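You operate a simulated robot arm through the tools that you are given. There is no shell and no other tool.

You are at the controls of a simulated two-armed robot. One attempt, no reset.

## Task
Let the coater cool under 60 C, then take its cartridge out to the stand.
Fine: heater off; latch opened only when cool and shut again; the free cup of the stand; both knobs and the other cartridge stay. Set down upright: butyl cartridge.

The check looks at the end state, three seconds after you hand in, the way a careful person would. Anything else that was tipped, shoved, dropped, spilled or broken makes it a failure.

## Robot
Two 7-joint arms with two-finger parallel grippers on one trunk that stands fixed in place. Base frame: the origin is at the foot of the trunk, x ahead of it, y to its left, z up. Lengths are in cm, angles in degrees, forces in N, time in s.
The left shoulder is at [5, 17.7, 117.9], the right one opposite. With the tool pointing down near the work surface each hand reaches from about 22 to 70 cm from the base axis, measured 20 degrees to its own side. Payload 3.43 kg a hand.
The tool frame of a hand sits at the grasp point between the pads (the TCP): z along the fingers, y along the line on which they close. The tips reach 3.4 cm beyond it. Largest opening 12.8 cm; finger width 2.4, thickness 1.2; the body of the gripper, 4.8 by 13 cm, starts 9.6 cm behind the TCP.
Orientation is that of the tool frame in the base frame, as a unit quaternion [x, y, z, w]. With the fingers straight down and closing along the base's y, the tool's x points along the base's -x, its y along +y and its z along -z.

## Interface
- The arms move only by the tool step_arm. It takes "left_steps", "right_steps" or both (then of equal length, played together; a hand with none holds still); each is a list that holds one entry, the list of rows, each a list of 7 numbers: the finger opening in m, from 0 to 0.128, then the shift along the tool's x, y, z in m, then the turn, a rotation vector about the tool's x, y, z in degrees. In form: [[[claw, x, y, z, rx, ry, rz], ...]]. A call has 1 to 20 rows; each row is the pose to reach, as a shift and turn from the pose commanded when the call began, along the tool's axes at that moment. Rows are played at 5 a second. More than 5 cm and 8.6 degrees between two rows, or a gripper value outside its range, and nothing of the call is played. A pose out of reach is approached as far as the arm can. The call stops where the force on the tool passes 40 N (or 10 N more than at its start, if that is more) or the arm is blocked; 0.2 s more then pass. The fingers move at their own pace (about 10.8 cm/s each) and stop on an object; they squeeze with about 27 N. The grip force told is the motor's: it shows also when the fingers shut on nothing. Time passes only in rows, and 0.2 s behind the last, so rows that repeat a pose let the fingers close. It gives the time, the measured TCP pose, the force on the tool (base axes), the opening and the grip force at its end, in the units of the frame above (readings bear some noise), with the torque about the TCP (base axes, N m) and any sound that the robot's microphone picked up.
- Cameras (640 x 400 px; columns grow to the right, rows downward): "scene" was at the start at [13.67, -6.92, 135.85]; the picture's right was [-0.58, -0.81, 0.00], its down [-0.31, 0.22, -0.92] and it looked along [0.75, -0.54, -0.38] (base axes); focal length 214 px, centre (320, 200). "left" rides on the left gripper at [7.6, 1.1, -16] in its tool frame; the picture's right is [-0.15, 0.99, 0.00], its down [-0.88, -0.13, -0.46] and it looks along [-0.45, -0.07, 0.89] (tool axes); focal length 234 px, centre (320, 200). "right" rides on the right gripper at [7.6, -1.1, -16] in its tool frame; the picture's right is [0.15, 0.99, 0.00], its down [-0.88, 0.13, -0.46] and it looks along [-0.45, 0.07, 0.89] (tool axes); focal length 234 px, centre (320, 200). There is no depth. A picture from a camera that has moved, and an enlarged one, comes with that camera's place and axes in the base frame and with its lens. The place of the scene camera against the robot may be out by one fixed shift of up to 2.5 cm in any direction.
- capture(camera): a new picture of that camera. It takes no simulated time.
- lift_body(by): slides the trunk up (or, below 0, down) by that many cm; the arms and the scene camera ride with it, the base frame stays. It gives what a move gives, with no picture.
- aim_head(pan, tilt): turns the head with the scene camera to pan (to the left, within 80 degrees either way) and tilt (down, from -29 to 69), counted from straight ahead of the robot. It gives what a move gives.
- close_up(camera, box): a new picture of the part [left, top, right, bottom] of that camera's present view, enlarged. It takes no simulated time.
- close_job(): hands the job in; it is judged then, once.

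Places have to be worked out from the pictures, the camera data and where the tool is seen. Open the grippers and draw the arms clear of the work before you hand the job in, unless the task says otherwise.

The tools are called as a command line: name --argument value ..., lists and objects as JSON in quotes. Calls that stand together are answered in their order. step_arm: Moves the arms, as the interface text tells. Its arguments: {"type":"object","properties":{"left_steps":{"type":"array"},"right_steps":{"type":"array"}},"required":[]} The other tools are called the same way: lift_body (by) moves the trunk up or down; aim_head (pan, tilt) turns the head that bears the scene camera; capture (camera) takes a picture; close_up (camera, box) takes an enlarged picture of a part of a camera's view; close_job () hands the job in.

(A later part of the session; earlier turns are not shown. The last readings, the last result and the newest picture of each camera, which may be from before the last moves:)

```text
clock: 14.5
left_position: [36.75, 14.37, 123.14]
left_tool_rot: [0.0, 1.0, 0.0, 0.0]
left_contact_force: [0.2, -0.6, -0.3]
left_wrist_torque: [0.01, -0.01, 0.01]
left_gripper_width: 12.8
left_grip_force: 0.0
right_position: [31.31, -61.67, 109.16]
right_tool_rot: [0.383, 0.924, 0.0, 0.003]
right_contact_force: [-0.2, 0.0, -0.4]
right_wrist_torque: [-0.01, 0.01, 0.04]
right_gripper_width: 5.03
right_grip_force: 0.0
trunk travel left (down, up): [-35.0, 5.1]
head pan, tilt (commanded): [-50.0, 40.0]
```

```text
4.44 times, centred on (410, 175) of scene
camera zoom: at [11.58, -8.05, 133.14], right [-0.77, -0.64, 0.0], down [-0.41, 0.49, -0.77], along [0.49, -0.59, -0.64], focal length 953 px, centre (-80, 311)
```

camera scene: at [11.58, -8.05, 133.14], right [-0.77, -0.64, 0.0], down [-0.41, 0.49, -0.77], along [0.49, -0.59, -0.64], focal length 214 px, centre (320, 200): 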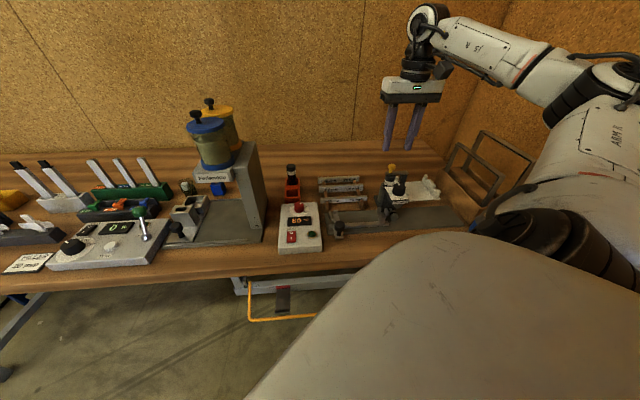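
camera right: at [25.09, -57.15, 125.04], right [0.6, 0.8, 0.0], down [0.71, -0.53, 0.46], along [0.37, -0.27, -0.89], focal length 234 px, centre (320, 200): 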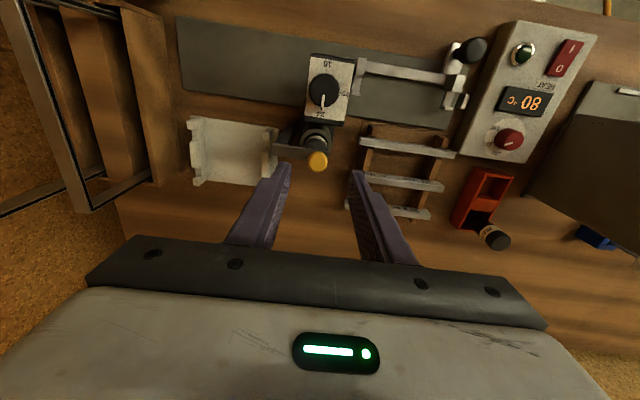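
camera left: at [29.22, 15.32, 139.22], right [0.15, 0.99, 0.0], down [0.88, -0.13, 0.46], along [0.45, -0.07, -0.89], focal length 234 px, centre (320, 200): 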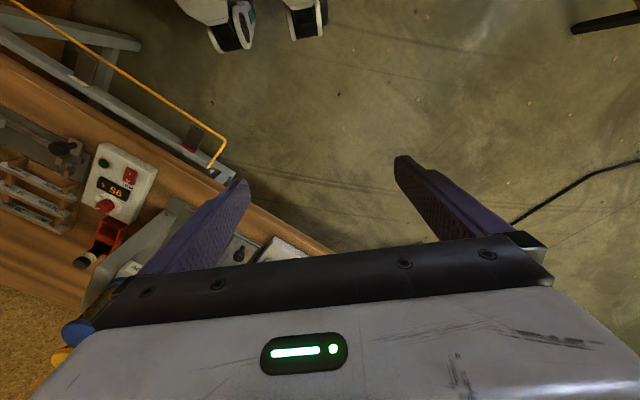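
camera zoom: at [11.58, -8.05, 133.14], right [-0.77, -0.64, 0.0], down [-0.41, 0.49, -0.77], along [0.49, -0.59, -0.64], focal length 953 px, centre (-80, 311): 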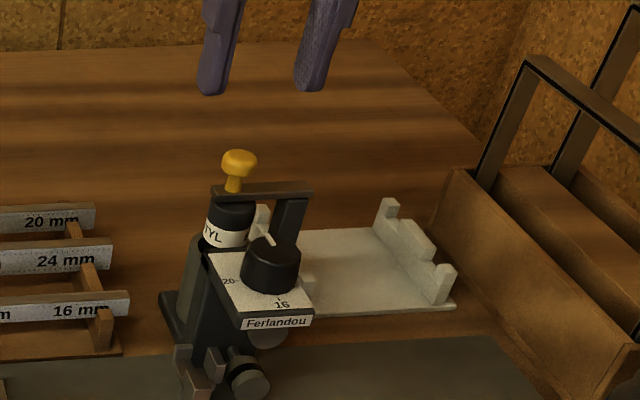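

Knob head at about (31.4, -62.0, 100). The stand's top is at z ≈ 88.9 with the free front cup centred near (55.7, -43.3); the rear cup holds the other cartridge. I wait 4 s for cooling, holding still.

step_arm --right_steps '[[[0.05, 0, 0, 0, 0, 0, 0], [0.05, 0, 0, 0, 0, 0, 0], [0.05, 0, 0, 0, 0, 0, 0], [0.05, 0, 0, 0, 0, 0, 0], [0.05, 0, 0, 0, 0, 0, 0], [0.05, 0, 0, 0, 0, 0, 0], [0.05, 0, 0, 0, 0, 0, 0], [0.05, 0, 0, 0, 0, 0, 0], [0.05, 0, 0, 0, 0, 0, 0], [0.05, 0, 0, 0, 0, 0, 0], [0.05, 0, 0, 0, 0, 0, 0], [0.05, 0, 0, 0, 0, 0, 0], [0.05, 0, 0, 0, 0, 0, 0], [0.05, 0, 0, 0, 0, 0, 0], [0.05, 0, 0, 0, 0, 0, 0], [0.05, 0, 0, 0, 0, 0, 0], [0.05, 0, 0, 0, 0, 0, 0], [0.05, 0, 0, 0, 0, 0, 0], [0.05, 0, 0, 0, 0, 0, 0], [0.05, 0, 0, 0, 0, 0, 0]]]'

close_up --camera "scene" --box '[270, 190, 330, 250]'

```text
clock: 18.7
left_position: [36.83, 14.28, 123.22]
left_tool_rot: [0.0, 1.0, 0.001, 0.0]
left_contact_force: [0.1, 0.2, 0.1]
left_wrist_torque: [0.0, 0.01, 0.01]
left_gripper_width: 12.8
left_grip_force: 0.0
right_position: [31.36, -61.73, 109.09]
right_tool_rot: [0.383, 0.924, 0.0, 0.003]
right_contact_force: [0.5, -0.3, 0.1]
right_wrist_torque: [-0.01, -0.01, 0.01]
right_gripper_width: 4.99
right_grip_force: 0.1
trunk travel left (down, up): [-35.0, 5.1]
head pan, tilt (commanded): [-50.0, 40.0]
```

```text
6.67 times, centred on (300, 220) of scene
camera zoom: at [11.58, -8.05, 133.14], right [-0.77, -0.64, 0.0], down [-0.41, 0.49, -0.77], along [0.49, -0.59, -0.64], focal length 1430 px, centre (453, 67)
```

zoom: 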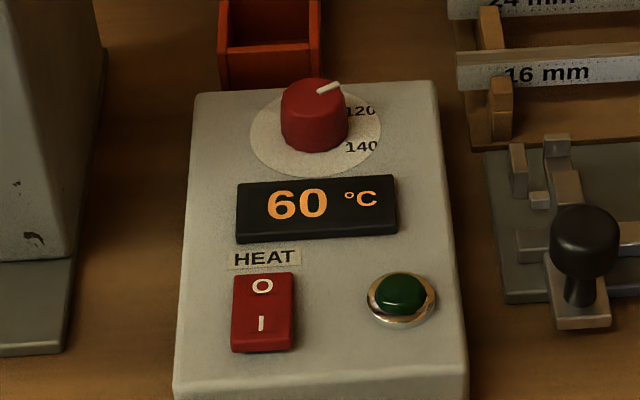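

Display 60 °C, not yet safely under. I wait another 4 s.

step_arm --right_steps '[[[0.05, 0, 0, 0, 0, 0, 0], [0.05, 0, 0, 0, 0, 0, 0], [0.05, 0, 0, 0, 0, 0, 0], [0.05, 0, 0, 0, 0, 0, 0], [0.05, 0, 0, 0, 0, 0, 0], [0.05, 0, 0, 0, 0, 0, 0], [0.05, 0, 0, 0, 0, 0, 0], [0.05, 0, 0, 0, 0, 0, 0], [0.05, 0, 0, 0, 0, 0, 0], [0.05, 0, 0, 0, 0, 0, 0], [0.05, 0, 0, 0, 0, 0, 0], [0.05, 0, 0, 0, 0, 0, 0], [0.05, 0, 0, 0, 0, 0, 0], [0.05, 0, 0, 0, 0, 0, 0], [0.05, 0, 0, 0, 0, 0, 0], [0.05, 0, 0, 0, 0, 0, 0], [0.05, 0, 0, 0, 0, 0, 0], [0.05, 0, 0, 0, 0, 0, 0], [0.05, 0, 0, 0, 0, 0, 0], [0.05, 0, 0, 0, 0, 0, 0]]]'

close_up --camera "scene" --box '[270, 190, 330, 250]'

```text
clock: 22.9
left_position: [36.78, 14.24, 123.17]
left_tool_rot: [0.0, 1.0, 0.0, 0.001]
left_contact_force: [-0.2, -0.7, 0.6]
left_wrist_torque: [0.03, 0.01, 0.0]
left_gripper_width: 12.84
left_grip_force: 0.0
right_position: [31.45, -61.85, 109.13]
right_tool_rot: [0.383, 0.924, 0.0, 0.002]
right_contact_force: [0.0, -0.6, 0.7]
right_wrist_torque: [-0.03, 0.01, 0.02]
right_gripper_width: 4.99
right_grip_force: 0.1
trunk travel left (down, up): [-35.0, 5.1]
head pan, tilt (commanded): [-50.0, 40.0]
```

```text
6.67 times, centred on (300, 220) of scene
camera zoom: at [11.58, -8.05, 133.14], right [-0.77, -0.64, 0.0], down [-0.41, 0.49, -0.77], along [0.49, -0.59, -0.64], focal length 1430 px, centre (453, 67)
```

zoom: 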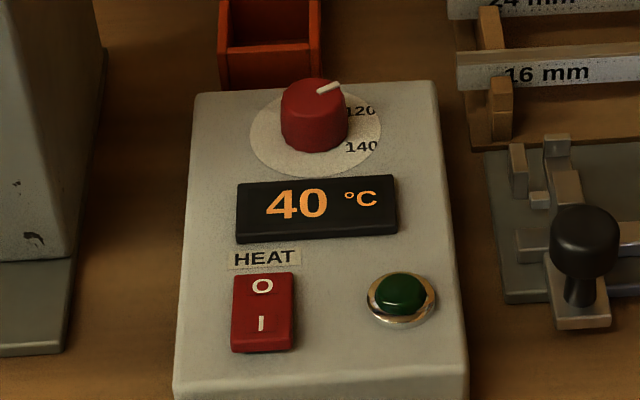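

40 °C now – safely cool. I lower the open fingers around the yellow knob, tips staying about 1 cm above the bar.

step_arm --right_steps '[[[0.05, -0.0028, -0.0014, 0.02, 0, 0, 0], [0.05, -0.0028, -0.0014, 0.04, 0, 0, 0], [0.05, -0.0028, -0.0014, 0.055, 0, 0, 0], [0.05, -0.0028, -0.0014, 0.062, 0, 0, 0]]]'

capture --camera "right"

close_up --camera "right" --box '[240, 110, 400, 240]'

close_up --camera "scene" --box '[365, 130, 435, 210]'

```text
clock: 23.9
left_position: [36.88, 14.19, 123.26]
left_tool_rot: [0.0, 1.0, 0.001, -0.001]
left_contact_force: [-0.4, -0.9, -0.3]
left_wrist_torque: [-0.03, 0.01, 0.01]
left_gripper_width: 12.78
left_grip_force: 0.1
right_position: [31.47, -62.07, 102.95]
right_tool_rot: [0.384, 0.923, 0.001, 0.003]
right_contact_force: [0.2, 0.0, 0.1]
right_wrist_torque: [0.01, 0.02, 0.01]
right_gripper_width: 4.98
right_grip_force: 0.0
trunk travel left (down, up): [-35.0, 5.1]
head pan, tilt (commanded): [-50.0, 40.0]
```

```text
taken
camera right: at [25.25, -57.5, 118.82], right [0.6, 0.8, 0.0], down [0.71, -0.53, 0.46], along [0.37, -0.27, -0.89], focal length 234 px, centre (320, 200)
```

right: 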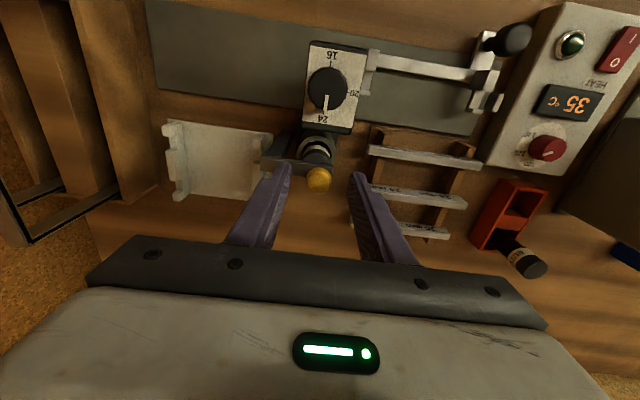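

```text
3.08 times, centred on (320, 175) of right
camera zoom: at [25.25, -57.5, 118.82], right [0.6, 0.8, 0.0], down [0.71, -0.53, 0.46], along [0.37, -0.27, -0.89], focal length 720 px, centre (320, 277)
```

zoom: 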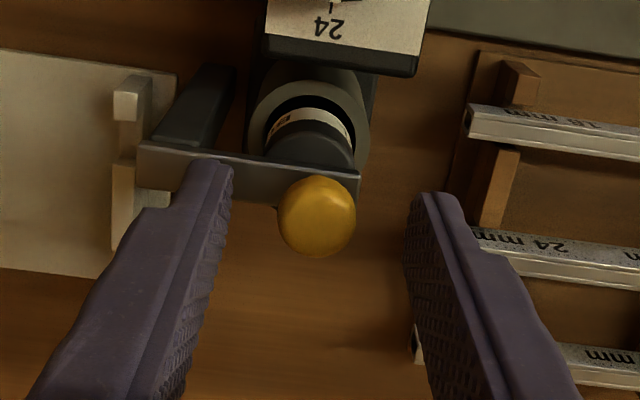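

```text
5.00 times, centred on (400, 170) of scene
camera zoom: at [11.59, -8.05, 133.14], right [-0.77, -0.64, 0.0], down [-0.41, 0.49, -0.77], along [0.49, -0.59, -0.64], focal length 1072 px, centre (-80, 350)
```

zoom: 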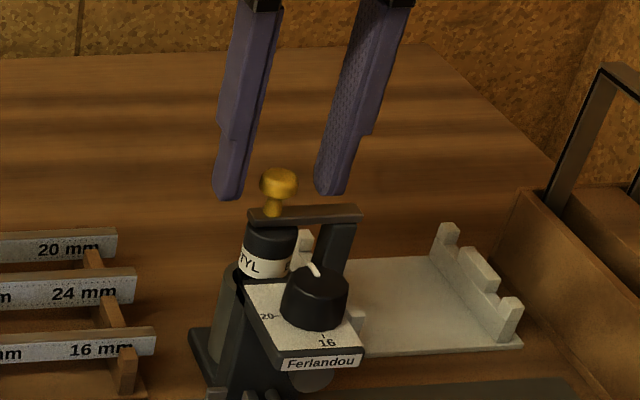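

The knob is centred between the fingers (display now 35 °C). I close the fingers on the knob gently in place.

step_arm --right_steps '[[[0.035, 0, -0.001, 0, 0, 0, 0], [0.028, 0, -0.001, 0, 0, 0, 0], [0.024, 0, -0.001, 0, 0, 0, 0], [0.02, 0, -0.001, 0, 0, 0, 0], [0.02, 0, -0.001, 0, 0, 0, 0]]]'

close_up --camera "right" --box '[240, 110, 400, 240]'

close_up --camera "scene" --box '[365, 130, 435, 210]'

```text
clock: 25.1
left_position: [36.72, 14.21, 123.21]
left_tool_rot: [-0.001, 1.0, 0.0, 0.0]
left_contact_force: [-0.6, -0.1, 0.0]
left_wrist_torque: [0.0, 0.01, 0.0]
left_gripper_width: 12.81
left_grip_force: 0.0
right_position: [31.4, -62.19, 102.91]
right_tool_rot: [0.383, 0.924, 0.0, 0.003]
right_contact_force: [0.4, 1.4, 0.2]
right_wrist_torque: [0.06, -0.05, 0.02]
right_gripper_width: 2.08
right_grip_force: 44.9
trunk travel left (down, up): [-35.0, 5.1]
head pan, tilt (commanded): [-50.0, 40.0]
```

```text
3.08 times, centred on (320, 175) of right
camera zoom: at [25.22, -57.57, 118.82], right [0.6, 0.8, 0.0], down [0.71, -0.53, 0.46], along [0.37, -0.27, -0.89], focal length 720 px, centre (320, 277)
```

zoom: 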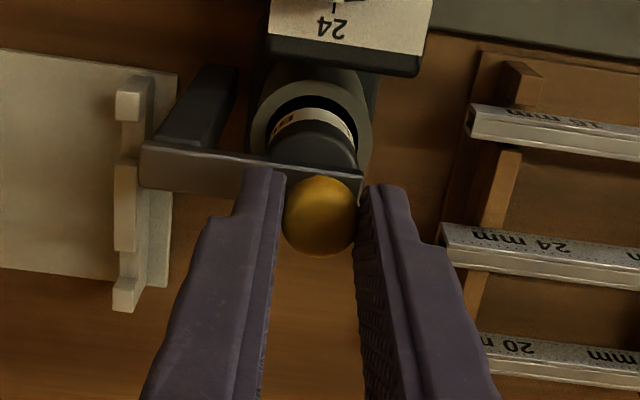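

```text
5.00 times, centred on (400, 170) of scene
camera zoom: at [11.6, -8.04, 133.13], right [-0.77, -0.64, 0.0], down [-0.41, 0.49, -0.77], along [0.49, -0.59, -0.64], focal length 1072 px, centre (-80, 350)
```

zoom: 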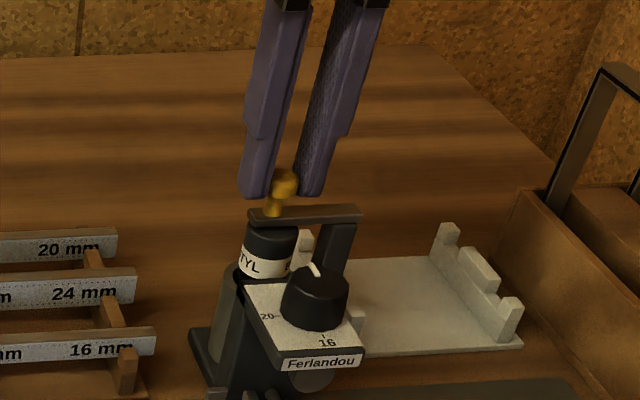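

Gripping the knob at 2.1 cm with almost no side load. I test a tiny 3 mm shift toward the wall (tool −x) to see if the latch swings that way.

step_arm --right_steps '[[[0.018, -0.001, -0.001, 0, 0, 0, 0], [0.018, -0.002, -0.001, 0, 0, 0, 0], [0.018, -0.003, -0.001, 0, 0, 0, 0]]]'

close_up --camera "right" --box '[240, 110, 400, 240]'

```text
clock: 25.9
left_position: [36.78, 14.34, 123.21]
left_tool_rot: [0.0, 1.0, -0.002, -0.001]
left_contact_force: [0.7, -0.3, 0.7]
left_wrist_torque: [0.03, 0.01, 0.0]
left_gripper_width: 12.81
left_grip_force: 0.2
right_position: [31.52, -62.2, 102.86]
right_tool_rot: [0.382, 0.924, 0.001, 0.001]
right_contact_force: [2.8, 12.1, -4.9]
right_wrist_torque: [0.57, 0.16, -0.29]
right_gripper_width: 2.12
right_grip_force: 44.9
trunk travel left (down, up): [-35.0, 5.1]
head pan, tilt (commanded): [-50.0, 40.0]
```

```text
3.08 times, centred on (320, 175) of right
camera zoom: at [25.37, -57.76, 118.84], right [0.6, 0.8, 0.0], down [0.71, -0.53, 0.46], along [0.37, -0.27, -0.89], focal length 720 px, centre (320, 277)
```

zoom: 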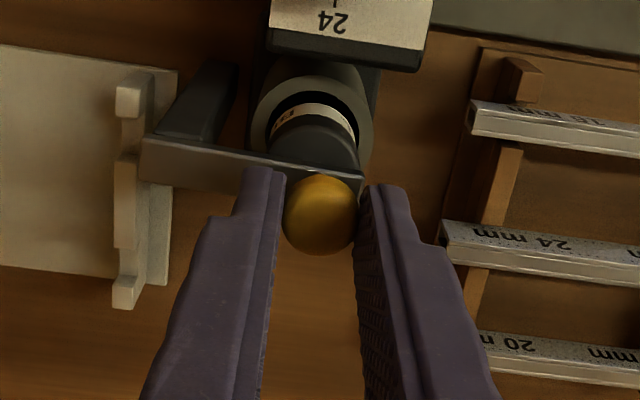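

The bar's free end moved with the knob while the hinge end stayed: it swings about the post toward the wall with light friction. I follow the arc (radius ≈ 4.1 cm) to about 20° and check forces.

step_arm --right_steps '[[[0.018, 0, 0.001, 0, 0, 0, 0], [0.018, -0.0027, 0.0006, 0, 0, 0, 0], [0.018, -0.0055, 0.0001, 0, 0, 0, 0], [0.018, -0.0083, -0.0006, 0, 0, 0, 0], [0.018, -0.011, -0.0015, 0, 0, 0, 0]]]'

close_up --camera "right" --box '[240, 110, 400, 240]'

close_up --camera "scene" --box '[365, 130, 435, 210]'

```text
clock: 27.1
left_position: [36.89, 14.28, 123.24]
left_tool_rot: [0.0, 1.0, 0.0, -0.001]
left_contact_force: [-0.4, 0.1, 0.1]
left_wrist_torque: [-0.03, -0.01, 0.01]
left_gripper_width: 12.8
left_grip_force: 0.1
right_position: [32.36, -63.26, 102.88]
right_tool_rot: [0.383, 0.924, 0.0, 0.003]
right_contact_force: [2.3, 11.0, -7.7]
right_wrist_torque: [0.48, 0.05, -0.34]
right_gripper_width: 2.13
right_grip_force: 44.9
trunk travel left (down, up): [-35.0, 5.1]
head pan, tilt (commanded): [-50.0, 40.0]
```

```text
3.08 times, centred on (320, 175) of right
camera zoom: at [26.11, -58.72, 118.83], right [0.6, 0.8, 0.0], down [0.71, -0.53, 0.46], along [0.37, -0.27, -0.89], focal length 720 px, centre (320, 277)
```

zoom: 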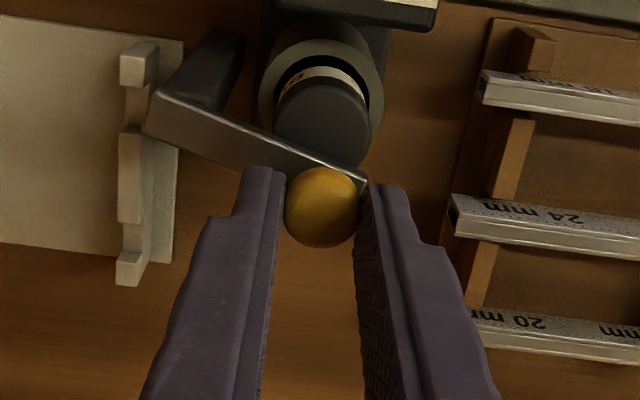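

```text
5.00 times, centred on (400, 170) of scene
camera zoom: at [11.67, -8.0, 133.12], right [-0.77, -0.64, 0.0], down [-0.41, 0.49, -0.77], along [0.49, -0.59, -0.64], focal length 1072 px, centre (-80, 350)
```

zoom: 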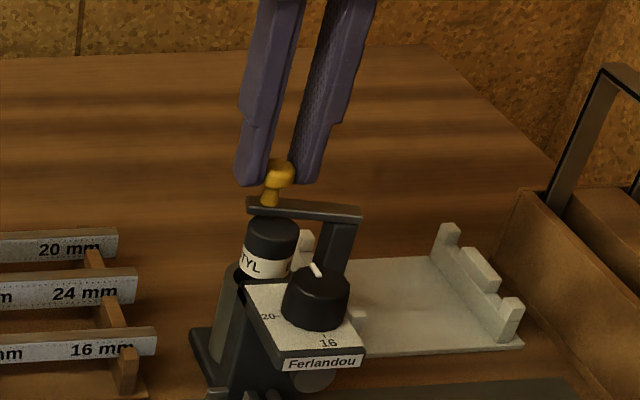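

The latch is swinging, about 20° open with ~11 N. I go on along the arc to about 48°.

step_arm --right_steps '[[[0.018, -0.0039, -0.0008, 0, 0, 0, 0], [0.018, -0.008, -0.0029, 0, 0, 0, 0], [0.018, -0.0119, -0.0054, 0, 0, 0, 0], [0.018, -0.0154, -0.0083, 0, 0, 0, 0], [0.018, -0.0187, -0.0116, 0, 0, 0, 0]]]'

close_up --camera "right" --box '[220, 90, 400, 240]'

close_up --camera "scene" --box '[365, 130, 435, 210]'

```text
clock: 28.3
left_position: [37.08, 14.26, 123.13]
left_tool_rot: [0.0, 1.0, 0.0, -0.002]
left_contact_force: [0.0, -0.2, 0.4]
left_wrist_torque: [-0.02, 0.03, 0.0]
left_gripper_width: 12.82
left_grip_force: 0.0
right_position: [33.16, -65.33, 102.87]
right_tool_rot: [0.381, 0.924, 0.002, 0.005]
right_contact_force: [22.6, 9.7, -7.1]
right_wrist_torque: [0.56, -0.44, -0.45]
right_gripper_width: 2.11
right_grip_force: 45.2
trunk travel left (down, up): [-35.0, 5.1]
head pan, tilt (commanded): [-50.0, 40.0]
```

```text
2.67 times, centred on (310, 165) of right
camera zoom: at [26.87, -60.84, 118.8], right [0.6, 0.8, 0.01], down [0.71, -0.53, 0.46], along [0.38, -0.27, -0.89], focal length 624 px, centre (347, 293)
```

zoom: 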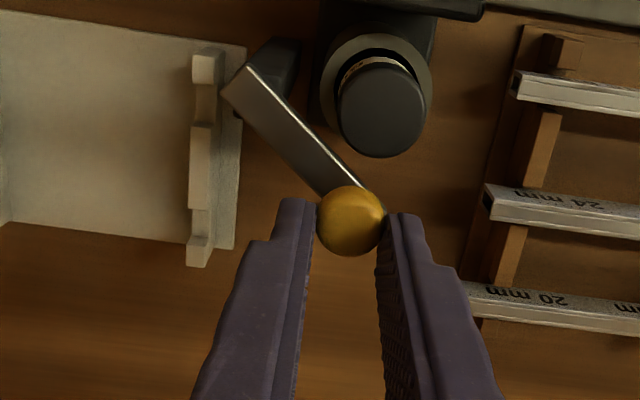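

```text
5.00 times, centred on (400, 170) of scene
camera zoom: at [11.91, -8.01, 133.1], right [-0.77, -0.64, 0.0], down [-0.42, 0.49, -0.76], along [0.49, -0.59, -0.64], focal length 1072 px, centre (-80, 350)
```

zoom: 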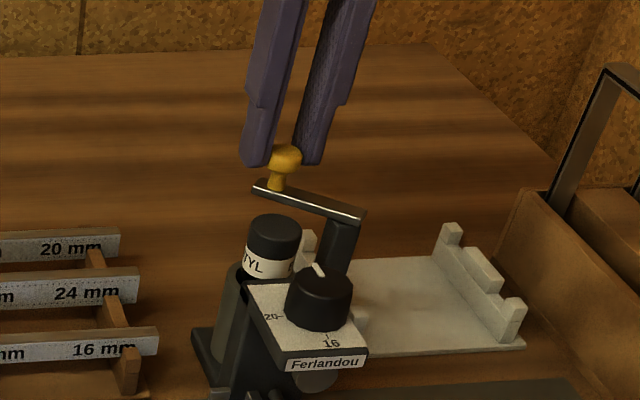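

The bar is ~38° open; the side load (mostly along the bench) tells the true radius is nearer 5.3 cm. I continue with a corrected arc to about 56°.

step_arm --right_steps '[[[0.018, -0.0041, -0.0008, 0, 0, 0, 0], [0.018, -0.0079, -0.0049, 0, 0, 0, 0], [0.018, -0.0112, -0.0093, 0, 0, 0, 0]]]'

close_up --camera "right" --box '[220, 90, 400, 240]'

```text
clock: 29.1
left_position: [37.09, 14.19, 123.25]
left_tool_rot: [0.0, 1.0, 0.0, -0.001]
left_contact_force: [-0.3, 0.1, -0.3]
left_wrist_torque: [0.01, -0.02, 0.02]
left_gripper_width: 12.8
left_grip_force: 0.0
right_position: [33.07, -67.01, 102.89]
right_tool_rot: [0.382, 0.924, -0.001, 0.005]
right_contact_force: [18.1, 3.3, -5.2]
right_wrist_torque: [0.34, -0.67, -0.48]
right_gripper_width: 2.11
right_grip_force: 45.7
trunk travel left (down, up): [-35.0, 5.1]
head pan, tilt (commanded): [-50.0, 40.0]
```

```text
2.67 times, centred on (310, 165) of right
camera zoom: at [26.88, -62.37, 118.82], right [0.6, 0.8, 0.0], down [0.71, -0.53, 0.46], along [0.37, -0.27, -0.89], focal length 624 px, centre (347, 293)
```

zoom: 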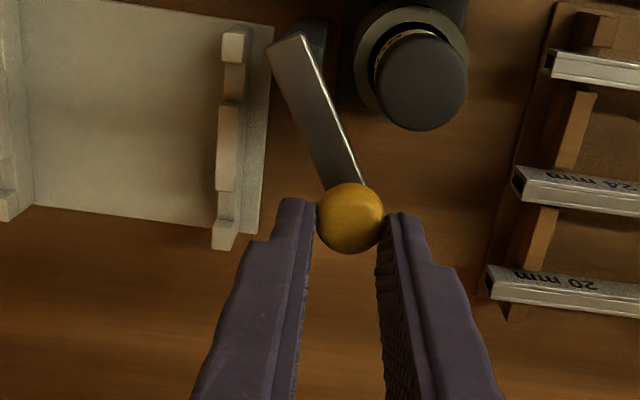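

About 58–60° open, load ~18 N outward, so I keep a slightly larger radius and go on toward 75°.

step_arm --right_steps '[[[0.018, -0.003, -0.0035, 0, 0, 0, 0], [0.018, -0.0058, -0.0075, 0, 0, 0, 0], [0.018, -0.0076, -0.011, 0, 0, 0, 0], [0.018, -0.0088, -0.0146, 0, 0, 0, 0]]]'

close_up --camera "right" --box '[220, 70, 400, 240]'

close_up --camera "scene" --box '[365, 130, 435, 210]'

```text
clock: 30.1
left_position: [36.83, 14.27, 123.28]
left_tool_rot: [0.0, 1.0, 0.0, -0.001]
left_contact_force: [-0.7, -0.2, 0.3]
left_wrist_torque: [0.0, -0.03, 0.0]
left_gripper_width: 12.81
left_grip_force: 0.2
right_position: [32.42, -68.47, 102.98]
right_tool_rot: [0.383, 0.924, 0.0, 0.002]
right_contact_force: [11.1, 4.6, -0.3]
right_wrist_torque: [0.27, -0.14, -0.49]
right_gripper_width: 2.14
right_grip_force: 44.9
trunk travel left (down, up): [-35.0, 5.1]
head pan, tilt (commanded): [-50.0, 40.0]
```

```text
2.35 times, centred on (310, 155) of right
camera zoom: at [26.3, -63.97, 118.86], right [0.6, 0.8, 0.0], down [0.71, -0.53, 0.46], along [0.37, -0.27, -0.89], focal length 551 px, centre (344, 306)
```

zoom: 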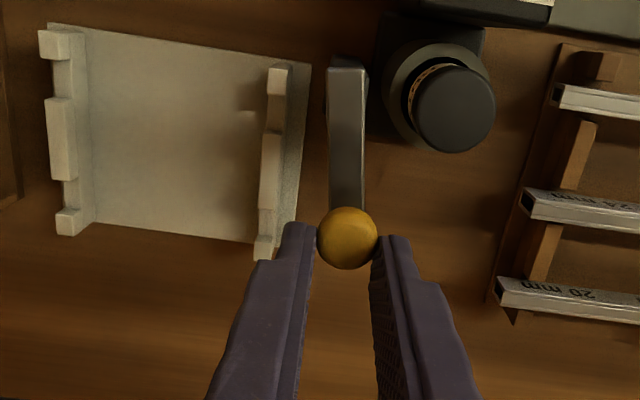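

```text
5.00 times, centred on (400, 170) of scene
camera zoom: at [11.71, -8.0, 133.12], right [-0.77, -0.64, 0.0], down [-0.41, 0.49, -0.77], along [0.49, -0.59, -0.64], focal length 1072 px, centre (-80, 350)
```

zoom: 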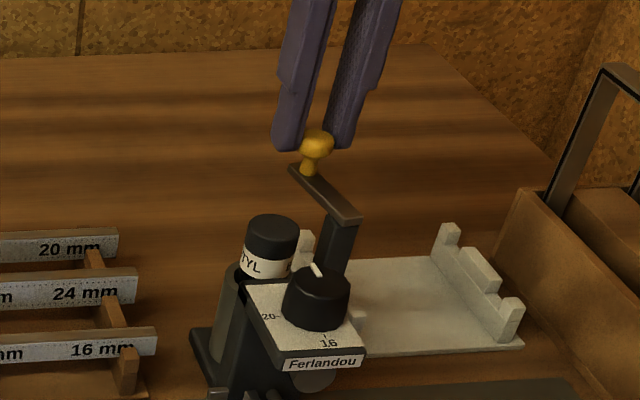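

The bar now stands ~80° open and the cap is fully exposed. I release the knob and lift straight up.

step_arm --right_steps '[[[0.03, 0, 0, 0, 0, 0, 0], [0.045, 0, 0, 0, 0, 0, 0], [0.045, 0, 0, -0.02, 0, 0, 0], [0.045, 0, 0, -0.05, 0, 0, 0], [0.045, 0, 0, -0.08, 0, 0, 0]]]'

capture --camera "right"

close_up --camera "right" --box '[220, 70, 420, 220]'

close_up --camera "scene" --box '[365, 150, 425, 220]'

```text
clock: 31.3
left_position: [36.77, 14.23, 123.23]
left_tool_rot: [-0.001, 1.0, 0.001, 0.0]
left_contact_force: [0.2, -0.1, -0.5]
left_wrist_torque: [0.01, 0.0, 0.01]
left_gripper_width: 12.8
left_grip_force: 0.0
right_position: [32.37, -68.5, 110.92]
right_tool_rot: [0.382, 0.924, 0.0, 0.002]
right_contact_force: [0.1, -0.6, 0.5]
right_wrist_torque: [-0.02, -0.01, -0.01]
right_gripper_width: 4.5
right_grip_force: 0.1
trunk travel left (down, up): [-35.0, 5.1]
head pan, tilt (commanded): [-50.0, 40.0]
```

```text
taken
camera right: at [26.21, -63.96, 126.82], right [0.6, 0.8, 0.0], down [0.71, -0.53, 0.46], along [0.37, -0.27, -0.89], focal length 234 px, centre (320, 200)
```

right: 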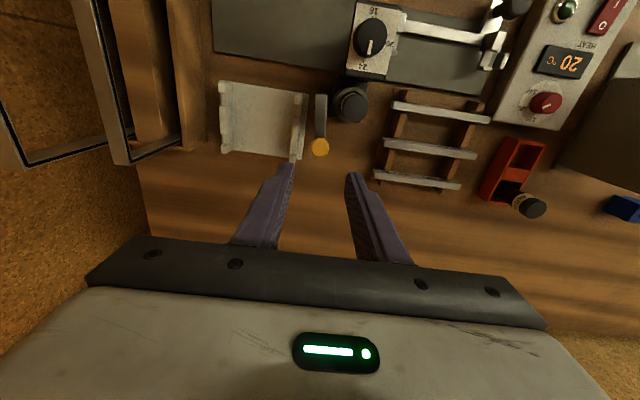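

```text
2.67 times, centred on (320, 145) of right
camera zoom: at [26.21, -63.96, 126.82], right [0.6, 0.8, 0.0], down [0.71, -0.53, 0.46], along [0.37, -0.27, -0.89], focal length 624 px, centre (320, 347)
```

zoom: 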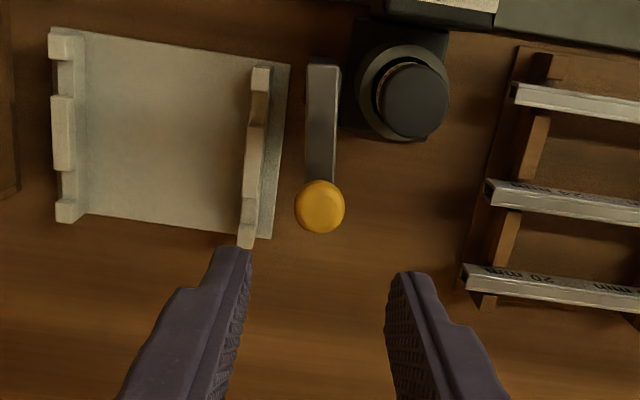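

```text
5.71 times, centred on (395, 185) of scene
camera zoom: at [11.58, -8.0, 133.14], right [-0.77, -0.64, 0.0], down [-0.41, 0.49, -0.77], along [0.49, -0.59, -0.64], focal length 1226 px, centre (-109, 286)
```

zoom: 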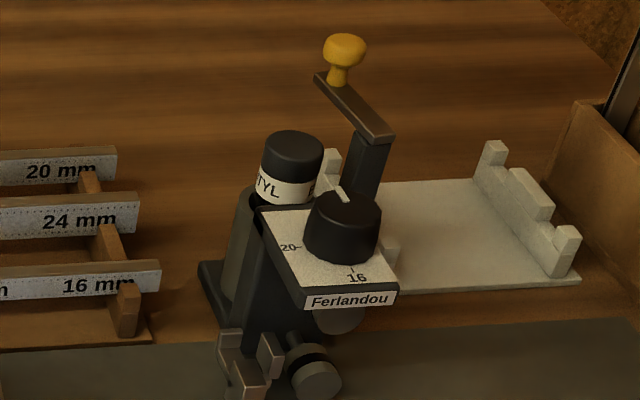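

The latch stays open, display 20 °C. The cap centre is about (31.2, -62.2), top near z 97, with the post and the dial plate close by, so I hover over it with the fingers turned to close along base y and look at the clearances.

step_arm --right_steps '[[[0.045, 0.009, 0.006, 0.0, 0, 0, -7.5], [0.045, 0.018, 0.012, 0.0, 0, 0, -15], [0.045, 0.027, 0.018, 0.01, 0, 0, -22.5], [0.045, 0.036, 0.024, 0.02, 0, 0, -30], [0.045, 0.044, 0.03, 0.03, 0, 0, -37.5], [0.045, 0.0528, 0.0363, 0.044, 0, 0, -45], [0.045, 0.0528, 0.0363, 0.044, 0, 0, -45]]]'

capture --camera "right"

close_up --camera "right" --box '[230, 80, 410, 220]'

close_up --camera "scene" --box '[365, 130, 435, 210]'

```text
clock: 32.8
left_position: [36.86, 14.12, 123.25]
left_tool_rot: [0.0, 1.0, 0.0, 0.0]
left_contact_force: [-0.2, -0.6, 0.0]
left_wrist_torque: [0.02, 0.03, -0.02]
left_gripper_width: 12.81
left_grip_force: 0.0
right_position: [28.29, -54.49, 101.54]
right_tool_rot: [0.009, 0.993, -0.022, -0.119]
right_contact_force: [-0.9, 3.9, 14.0]
right_wrist_torque: [-0.24, 0.11, -0.14]
right_gripper_width: 4.3
right_grip_force: 0.1
right hand out of reach, approached as far as the arm can: row 3, 4, 5, 6, 7
trunk travel left (down, up): [-35.0, 5.1]
head pan, tilt (commanded): [-50.0, 40.0]
stopped in row 7 (right hand): the force on the tool passed its limit at 60 N (the readings are from after the stop); the commanded pose is now the measured one
```

```text
taken
camera right: at [24.75, -54.85, 118.84], right [-0.13, 0.99, -0.01], down [0.97, 0.13, 0.23], along [0.23, 0.02, -0.97], focal length 234 px, centre (320, 200)
```

right: 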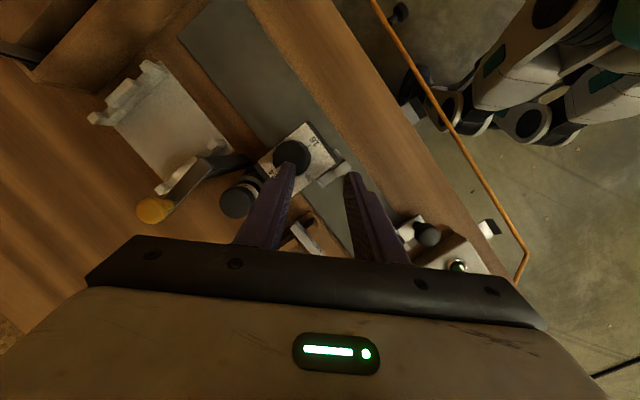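

```text
2.86 times, centred on (320, 150) of right
camera zoom: at [24.75, -54.85, 118.84], right [-0.13, 0.99, -0.01], down [0.97, 0.13, 0.23], along [0.23, 0.02, -0.97], focal length 669 px, centre (320, 343)
```

zoom: 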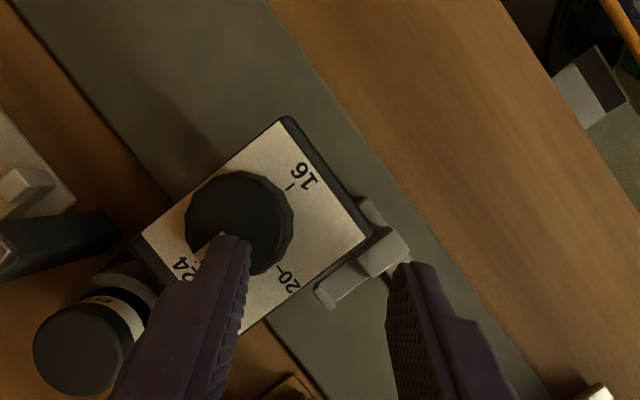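

```text
5.00 times, centred on (400, 170) of scene
camera zoom: at [11.51, -7.95, 133.17], right [-0.77, -0.64, 0.0], down [-0.41, 0.49, -0.77], along [0.49, -0.59, -0.64], focal length 1072 px, centre (-80, 350)
```

zoom: 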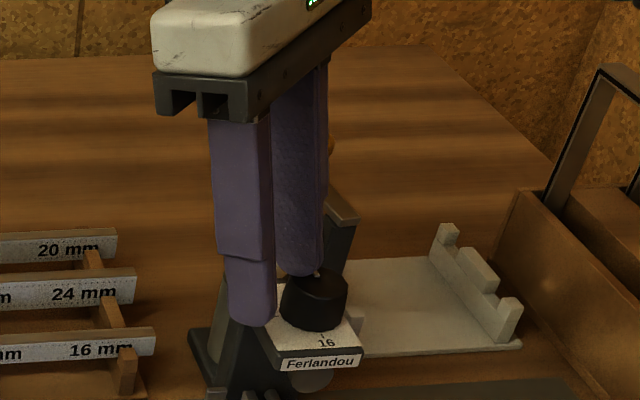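

The arm could not hold that turn there and drifted toward the dial plate, with a contact stop. I lift straight up in small steps, without turning, to come clear.

step_arm --right_steps '[[[0.045, 0.0012, -0.0002, -0.0049, 0, 0, 0], [0.045, 0.0024, -0.0005, -0.0097, 0, 0, 0], [0.045, 0.0047, -0.0009, -0.0194, 0, 0, 0], [0.045, 0.0094, -0.0018, -0.0389, 0, 0, 0], [0.045, 0.0142, -0.0027, -0.0583, 0, 0, 0]]]'

capture --camera "right"

close_up --camera "scene" --box '[360, 130, 440, 230]'

```text
clock: 34.0
left_position: [36.63, 14.26, 123.27]
left_tool_rot: [0.0, 1.0, -0.001, 0.0]
left_contact_force: [-0.6, 0.6, -0.1]
left_wrist_torque: [-0.03, -0.03, 0.03]
left_gripper_width: 12.77
left_grip_force: 0.1
right_position: [28.15, -54.03, 107.28]
right_tool_rot: [0.009, 0.993, -0.022, -0.119]
right_contact_force: [-2.1, 0.1, 0.2]
right_wrist_torque: [-0.05, -0.08, 0.01]
right_gripper_width: 4.51
right_grip_force: 0.0
right hand out of reach, approached as far as the arm can: row 3, 4, 5
trunk travel left (down, up): [-35.0, 5.1]
head pan, tilt (commanded): [-50.0, 40.0]
```

```text
taken
camera right: at [24.65, -54.29, 124.59], right [-0.13, 0.99, -0.01], down [0.97, 0.13, 0.23], along [0.23, 0.02, -0.97], focal length 234 px, centre (320, 200)
```

right: 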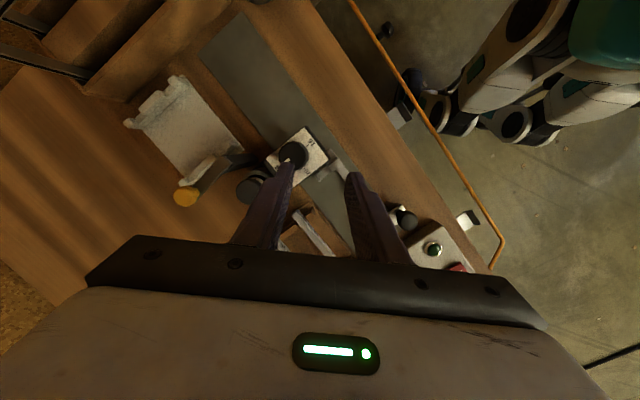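

```text
4.00 times, centred on (400, 180) of scene
camera zoom: at [11.45, -7.95, 133.16], right [-0.77, -0.64, 0.0], down [-0.41, 0.49, -0.77], along [0.49, -0.59, -0.64], focal length 858 px, centre (0, 280)
```

zoom: 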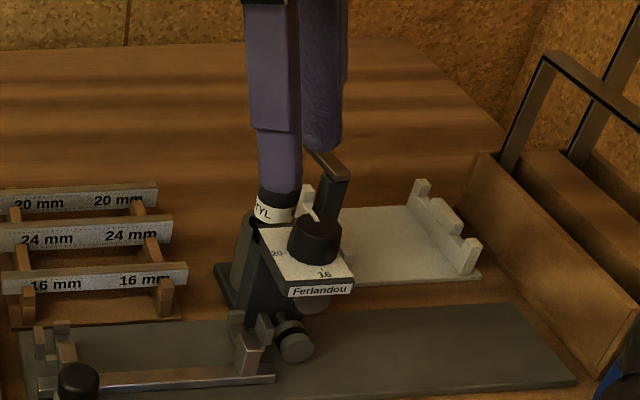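

The hand is clear above the coater, which looks unmoved. I raise 5 cm more and turn back to the earlier, reachable wrist orientation.

step_arm --right_steps '[[[0.045, 0.002, -0.0004, -0.0081, -1.28, -1.98, 7.27], [0.045, 0.004, -0.0008, -0.0162, -2.57, -3.97, 14.53], [0.045, 0.006, -0.0012, -0.0243, -3.85, -5.95, 21.8], [0.045, 0.008, -0.0016, -0.0324, -5.13, -7.93, 29.07], [0.045, 0.01, -0.002, -0.0405, -6.42, -9.92, 36.33], [0.045, 0.0118, -0.0023, -0.0486, -7.7, -11.9, 43.6], [0.045, 0.0118, -0.0023, -0.0486, -7.7, -11.9, 43.6]]]'

capture --camera "right"

close_up --camera "scene" --box '[360, 150, 440, 230]'

```text
clock: 35.6
left_position: [36.8, 14.17, 123.31]
left_tool_rot: [0.0, 1.0, 0.0, 0.0]
left_contact_force: [0.0, 0.1, -1.3]
left_wrist_torque: [0.01, 0.01, -0.04]
left_gripper_width: 12.79
left_grip_force: 0.1
right_position: [28.33, -54.1, 112.2]
right_tool_rot: [0.383, 0.924, 0.0, -0.002]
right_contact_force: [-0.4, -0.3, 0.4]
right_wrist_torque: [0.02, 0.0, 0.01]
right_gripper_width: 4.51
right_grip_force: 0.1
trunk travel left (down, up): [-35.0, 5.1]
head pan, tilt (commanded): [-50.0, 40.0]
```

```text
taken
camera right: at [22.27, -49.65, 128.19], right [0.59, 0.8, 0.0], down [0.72, -0.53, 0.45], along [0.36, -0.27, -0.89], focal length 234 px, centre (320, 200)
```

right: 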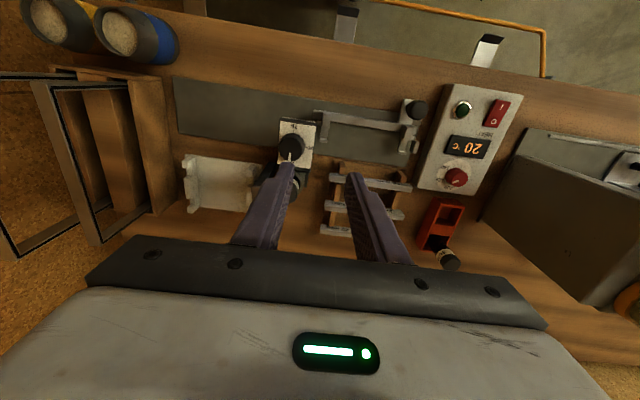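

```text
5.00 times, centred on (400, 190) of scene
camera zoom: at [11.59, -8.06, 133.13], right [-0.77, -0.64, 0.0], down [-0.41, 0.49, -0.77], along [0.49, -0.59, -0.64], focal length 1072 px, centre (-80, 250)
```

zoom: 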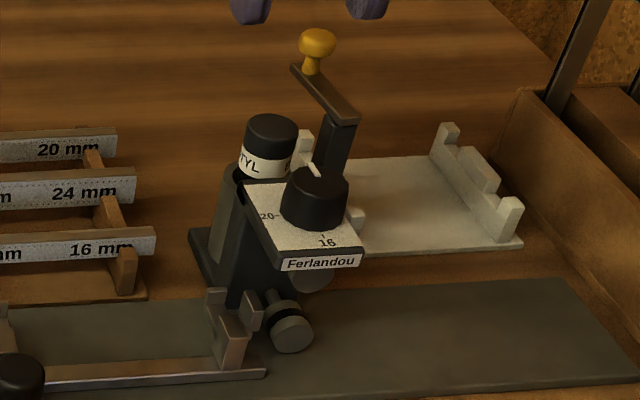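

The arm is back at a good orientation and the coater appears unmoved. I compare the black dial's pointer with the earlier enlarged picture, using the same box.

close_up --camera "scene" --box '[380, 155, 415, 195]'

close_up --camera "right" --box '[240, 100, 340, 200]'

```text
10.00 times, centred on (398, 175) of scene
camera zoom: at [11.59, -8.06, 133.13], right [-0.77, -0.64, 0.0], down [-0.41, 0.49, -0.77], along [0.49, -0.59, -0.64], focal length 2145 px, centre (-455, 450)
```

zoom: 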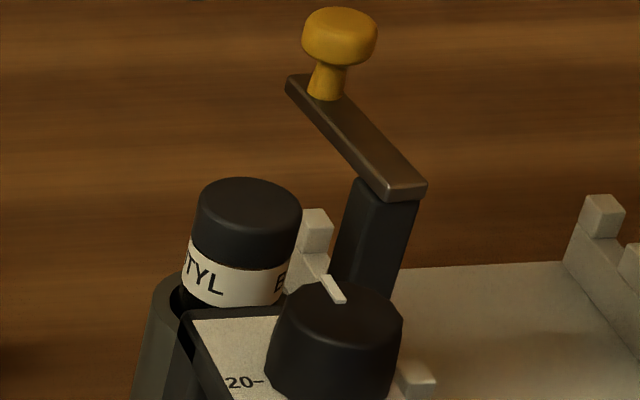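

```text
4.00 times, centred on (290, 150) of right
camera zoom: at [22.27, -49.65, 128.19], right [0.59, 0.8, 0.0], down [0.72, -0.53, 0.45], along [0.36, -0.27, -0.89], focal length 937 px, centre (440, 400)
```

zoom: 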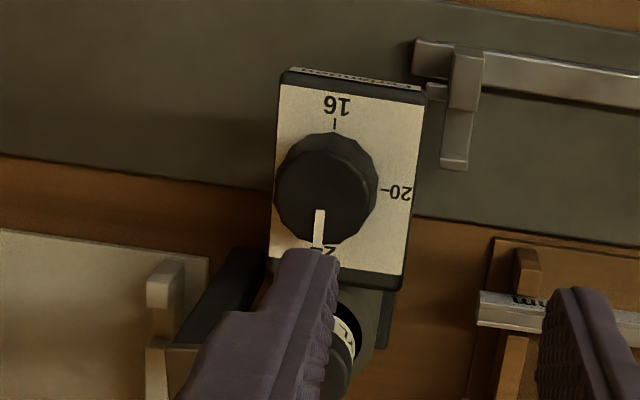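

The pointer and the plate are exactly as before, so nothing was disturbed. I move above the cap at (31.2, -62.2, 108), and turn the wrist the other way by 40° for a diagonal grip.

step_arm --right_steps '[[[0.05, -0.026, -0.012, 0.0, 0, 0, 0], [0.05, -0.052, -0.025, 0.01, 0, 0, 0], [0.05, -0.0776, -0.037, 0.02, 0, 0, 0], [0.05, -0.0776, -0.037, 0.025, 0, 0, 8], [0.05, -0.0776, -0.037, 0.03, 0, 0, 16], [0.05, -0.0776, -0.037, 0.035, 0, 0, 24], [0.05, -0.0776, -0.037, 0.04, 0, 0, 32], [0.05, -0.0776, -0.037, 0.042, 0, 0, 40]]]'

capture --camera "right"

close_up --camera "right" --box '[230, 80, 410, 220]'

close_up --camera "scene" --box '[360, 130, 440, 220]'

```text
clock: 37.4
left_position: [36.78, 14.39, 123.33]
left_tool_rot: [0.001, 1.0, 0.0, 0.0]
left_contact_force: [0.8, 0.3, -0.5]
left_wrist_torque: [-0.02, -0.01, 0.0]
left_gripper_width: 12.79
left_grip_force: 0.0
right_position: [31.25, -62.3, 107.86]
right_tool_rot: [0.675, 0.738, -0.001, -0.003]
right_contact_force: [0.3, -0.5, -1.3]
right_wrist_torque: [-0.01, 0.03, 0.0]
right_gripper_width: 4.99
right_grip_force: 0.0
trunk travel left (down, up): [-35.0, 5.1]
head pan, tilt (commanded): [-50.0, 40.0]
```

```text
taken
camera right: at [29.59, -54.79, 123.93], right [0.97, 0.23, 0.0], down [0.21, -0.87, 0.45], along [0.1, -0.44, -0.89], focal length 234 px, centre (320, 200)
```

right: 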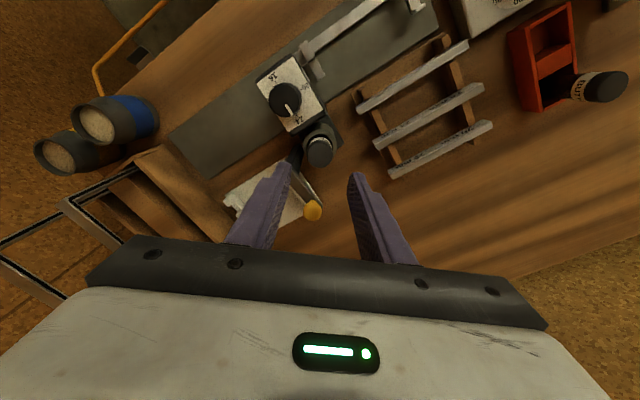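

```text
2.86 times, centred on (320, 150) of right
camera zoom: at [29.59, -54.79, 123.93], right [0.97, 0.23, 0.0], down [0.21, -0.87, 0.45], along [0.1, -0.44, -0.89], focal length 669 px, centre (320, 343)
```

zoom: 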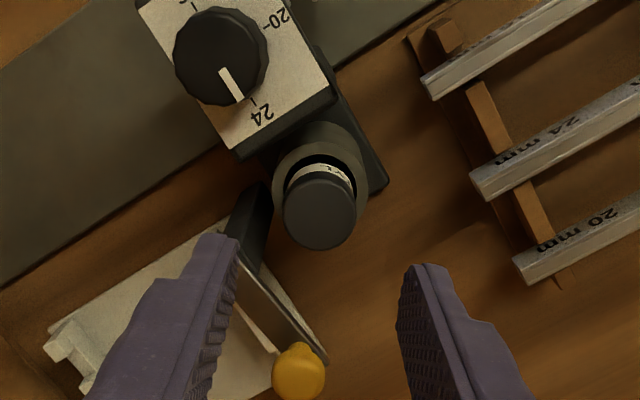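

```text
4.44 times, centred on (400, 175) of scene
camera zoom: at [11.58, -8.05, 133.14], right [-0.77, -0.64, 0.0], down [-0.41, 0.49, -0.77], along [0.49, -0.59, -0.64], focal length 953 px, centre (-36, 311)
```

zoom: 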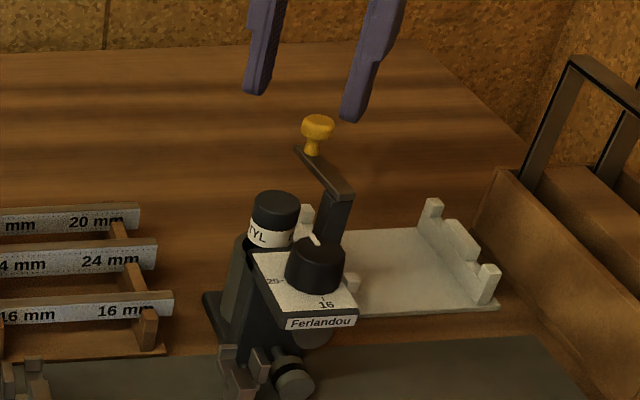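

The diagonal pose is reachable. The cap centre works out at (31.28, -62.25), diameter ≈ 3 cm, with ~4 mm clearance to post and plate for the −x finger at 3.7 cm opening. I narrow the fingers and lower until the tips are just above the cap.

step_arm --right_steps '[[[0.037, 0, 0, 0.0, 0, 0, 0], [0.037, 0, 0, 0.02, 0, 0, 0], [0.037, 0, 0, 0.04, 0, 0, 0], [0.037, 0, 0, 0.06, 0, 0, 0], [0.037, 0, 0, 0.066, 0, 0, 0]]]'

close_up --camera "right" --box '[240, 100, 400, 230]'

close_up --camera "scene" --box '[370, 140, 430, 210]'

```text
clock: 38.6
left_position: [36.9, 14.28, 123.31]
left_tool_rot: [0.0, 1.0, 0.0, -0.001]
left_contact_force: [-0.3, -0.2, 0.1]
left_wrist_torque: [0.0, -0.01, 0.04]
left_gripper_width: 12.79
left_grip_force: 0.1
right_position: [31.31, -62.24, 101.47]
right_tool_rot: [0.674, 0.739, -0.001, -0.002]
right_contact_force: [0.6, 0.5, 0.4]
right_wrist_torque: [-0.02, 0.01, 0.02]
right_gripper_width: 3.72
right_grip_force: 0.0
trunk travel left (down, up): [-35.0, 5.1]
head pan, tilt (commanded): [-50.0, 40.0]
```

```text
3.08 times, centred on (320, 165) of right
camera zoom: at [29.52, -54.77, 117.28], right [0.97, 0.24, 0.0], down [0.21, -0.87, 0.45], along [0.1, -0.44, -0.89], focal length 720 px, centre (320, 308)
```

zoom: 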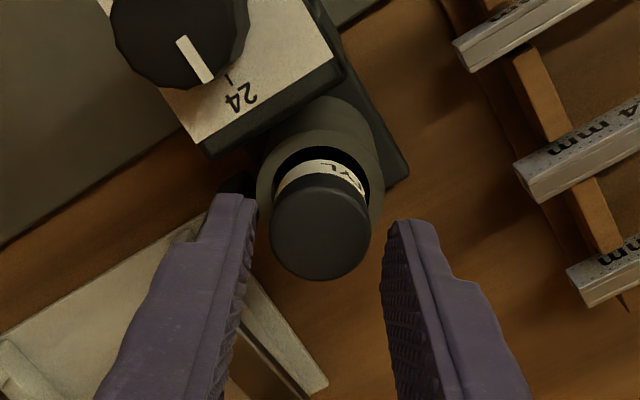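

```text
5.71 times, centred on (400, 175) of scene
camera zoom: at [11.58, -8.05, 133.14], right [-0.77, -0.64, 0.0], down [-0.41, 0.49, -0.77], along [0.49, -0.59, -0.64], focal length 1226 px, centre (-137, 343)
```

zoom: 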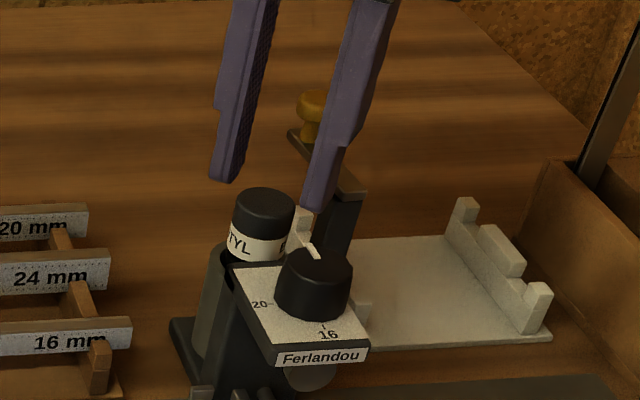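

The tips are at z ≈ 98.1 and the cap top at about 97.5, well centred in the closing direction. I turn 4° more to balance the clearance between post and plate, narrow to 3.5 cm and go down 1.2 cm.

step_arm --right_steps '[[[0.035, 0, 0, 0, 0, 0, 4], [0.035, 0, 0, 0, 0, 0, 4], [0.035, 0, 0, 0.004, 0, 0, 4], [0.035, 0, 0, 0.008, 0, 0, 4], [0.035, 0, 0, 0.012, 0, 0, 4]]]'

close_up --camera "right" --box '[240, 100, 400, 230]'

close_up --camera "scene" --box '[380, 155, 420, 200]'

```text
clock: 39.8
left_position: [36.76, 14.25, 123.28]
left_tool_rot: [-0.001, 1.0, 0.001, 0.0]
left_contact_force: [0.2, 0.6, -0.8]
left_wrist_torque: [0.03, 0.0, 0.02]
left_gripper_width: 12.81
left_grip_force: 0.0
right_position: [31.27, -61.98, 100.0]
right_tool_rot: [0.7, 0.714, -0.001, -0.002]
right_contact_force: [-0.4, 1.2, -0.4]
right_wrist_torque: [-0.03, 0.01, -0.02]
right_gripper_width: 3.51
right_grip_force: 0.1
trunk travel left (down, up): [-35.0, 5.1]
head pan, tilt (commanded): [-50.0, 40.0]
```

```text
3.08 times, centred on (320, 165) of right
camera zoom: at [30.03, -54.67, 116.12], right [0.99, 0.17, 0.0], down [0.15, -0.88, 0.45], along [0.07, -0.45, -0.89], focal length 720 px, centre (320, 308)
```

zoom: 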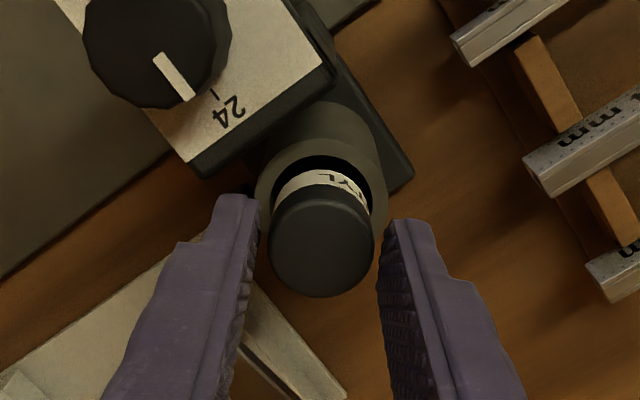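

```text
8.89 times, centred on (400, 178) of scene
camera zoom: at [11.59, -8.06, 133.13], right [-0.77, -0.64, 0.0], down [-0.41, 0.49, -0.77], along [0.49, -0.59, -0.64], focal length 1906 px, centre (-391, 400)
```

zoom: 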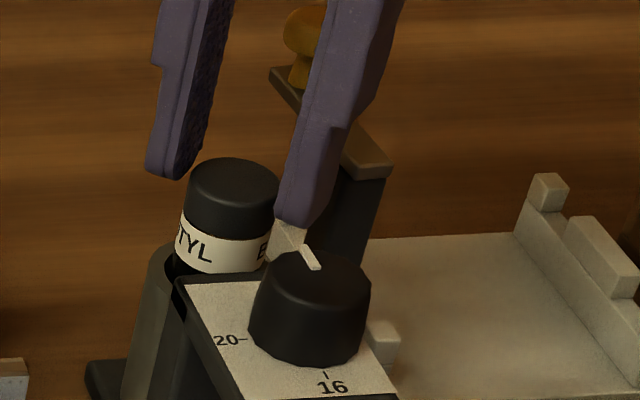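

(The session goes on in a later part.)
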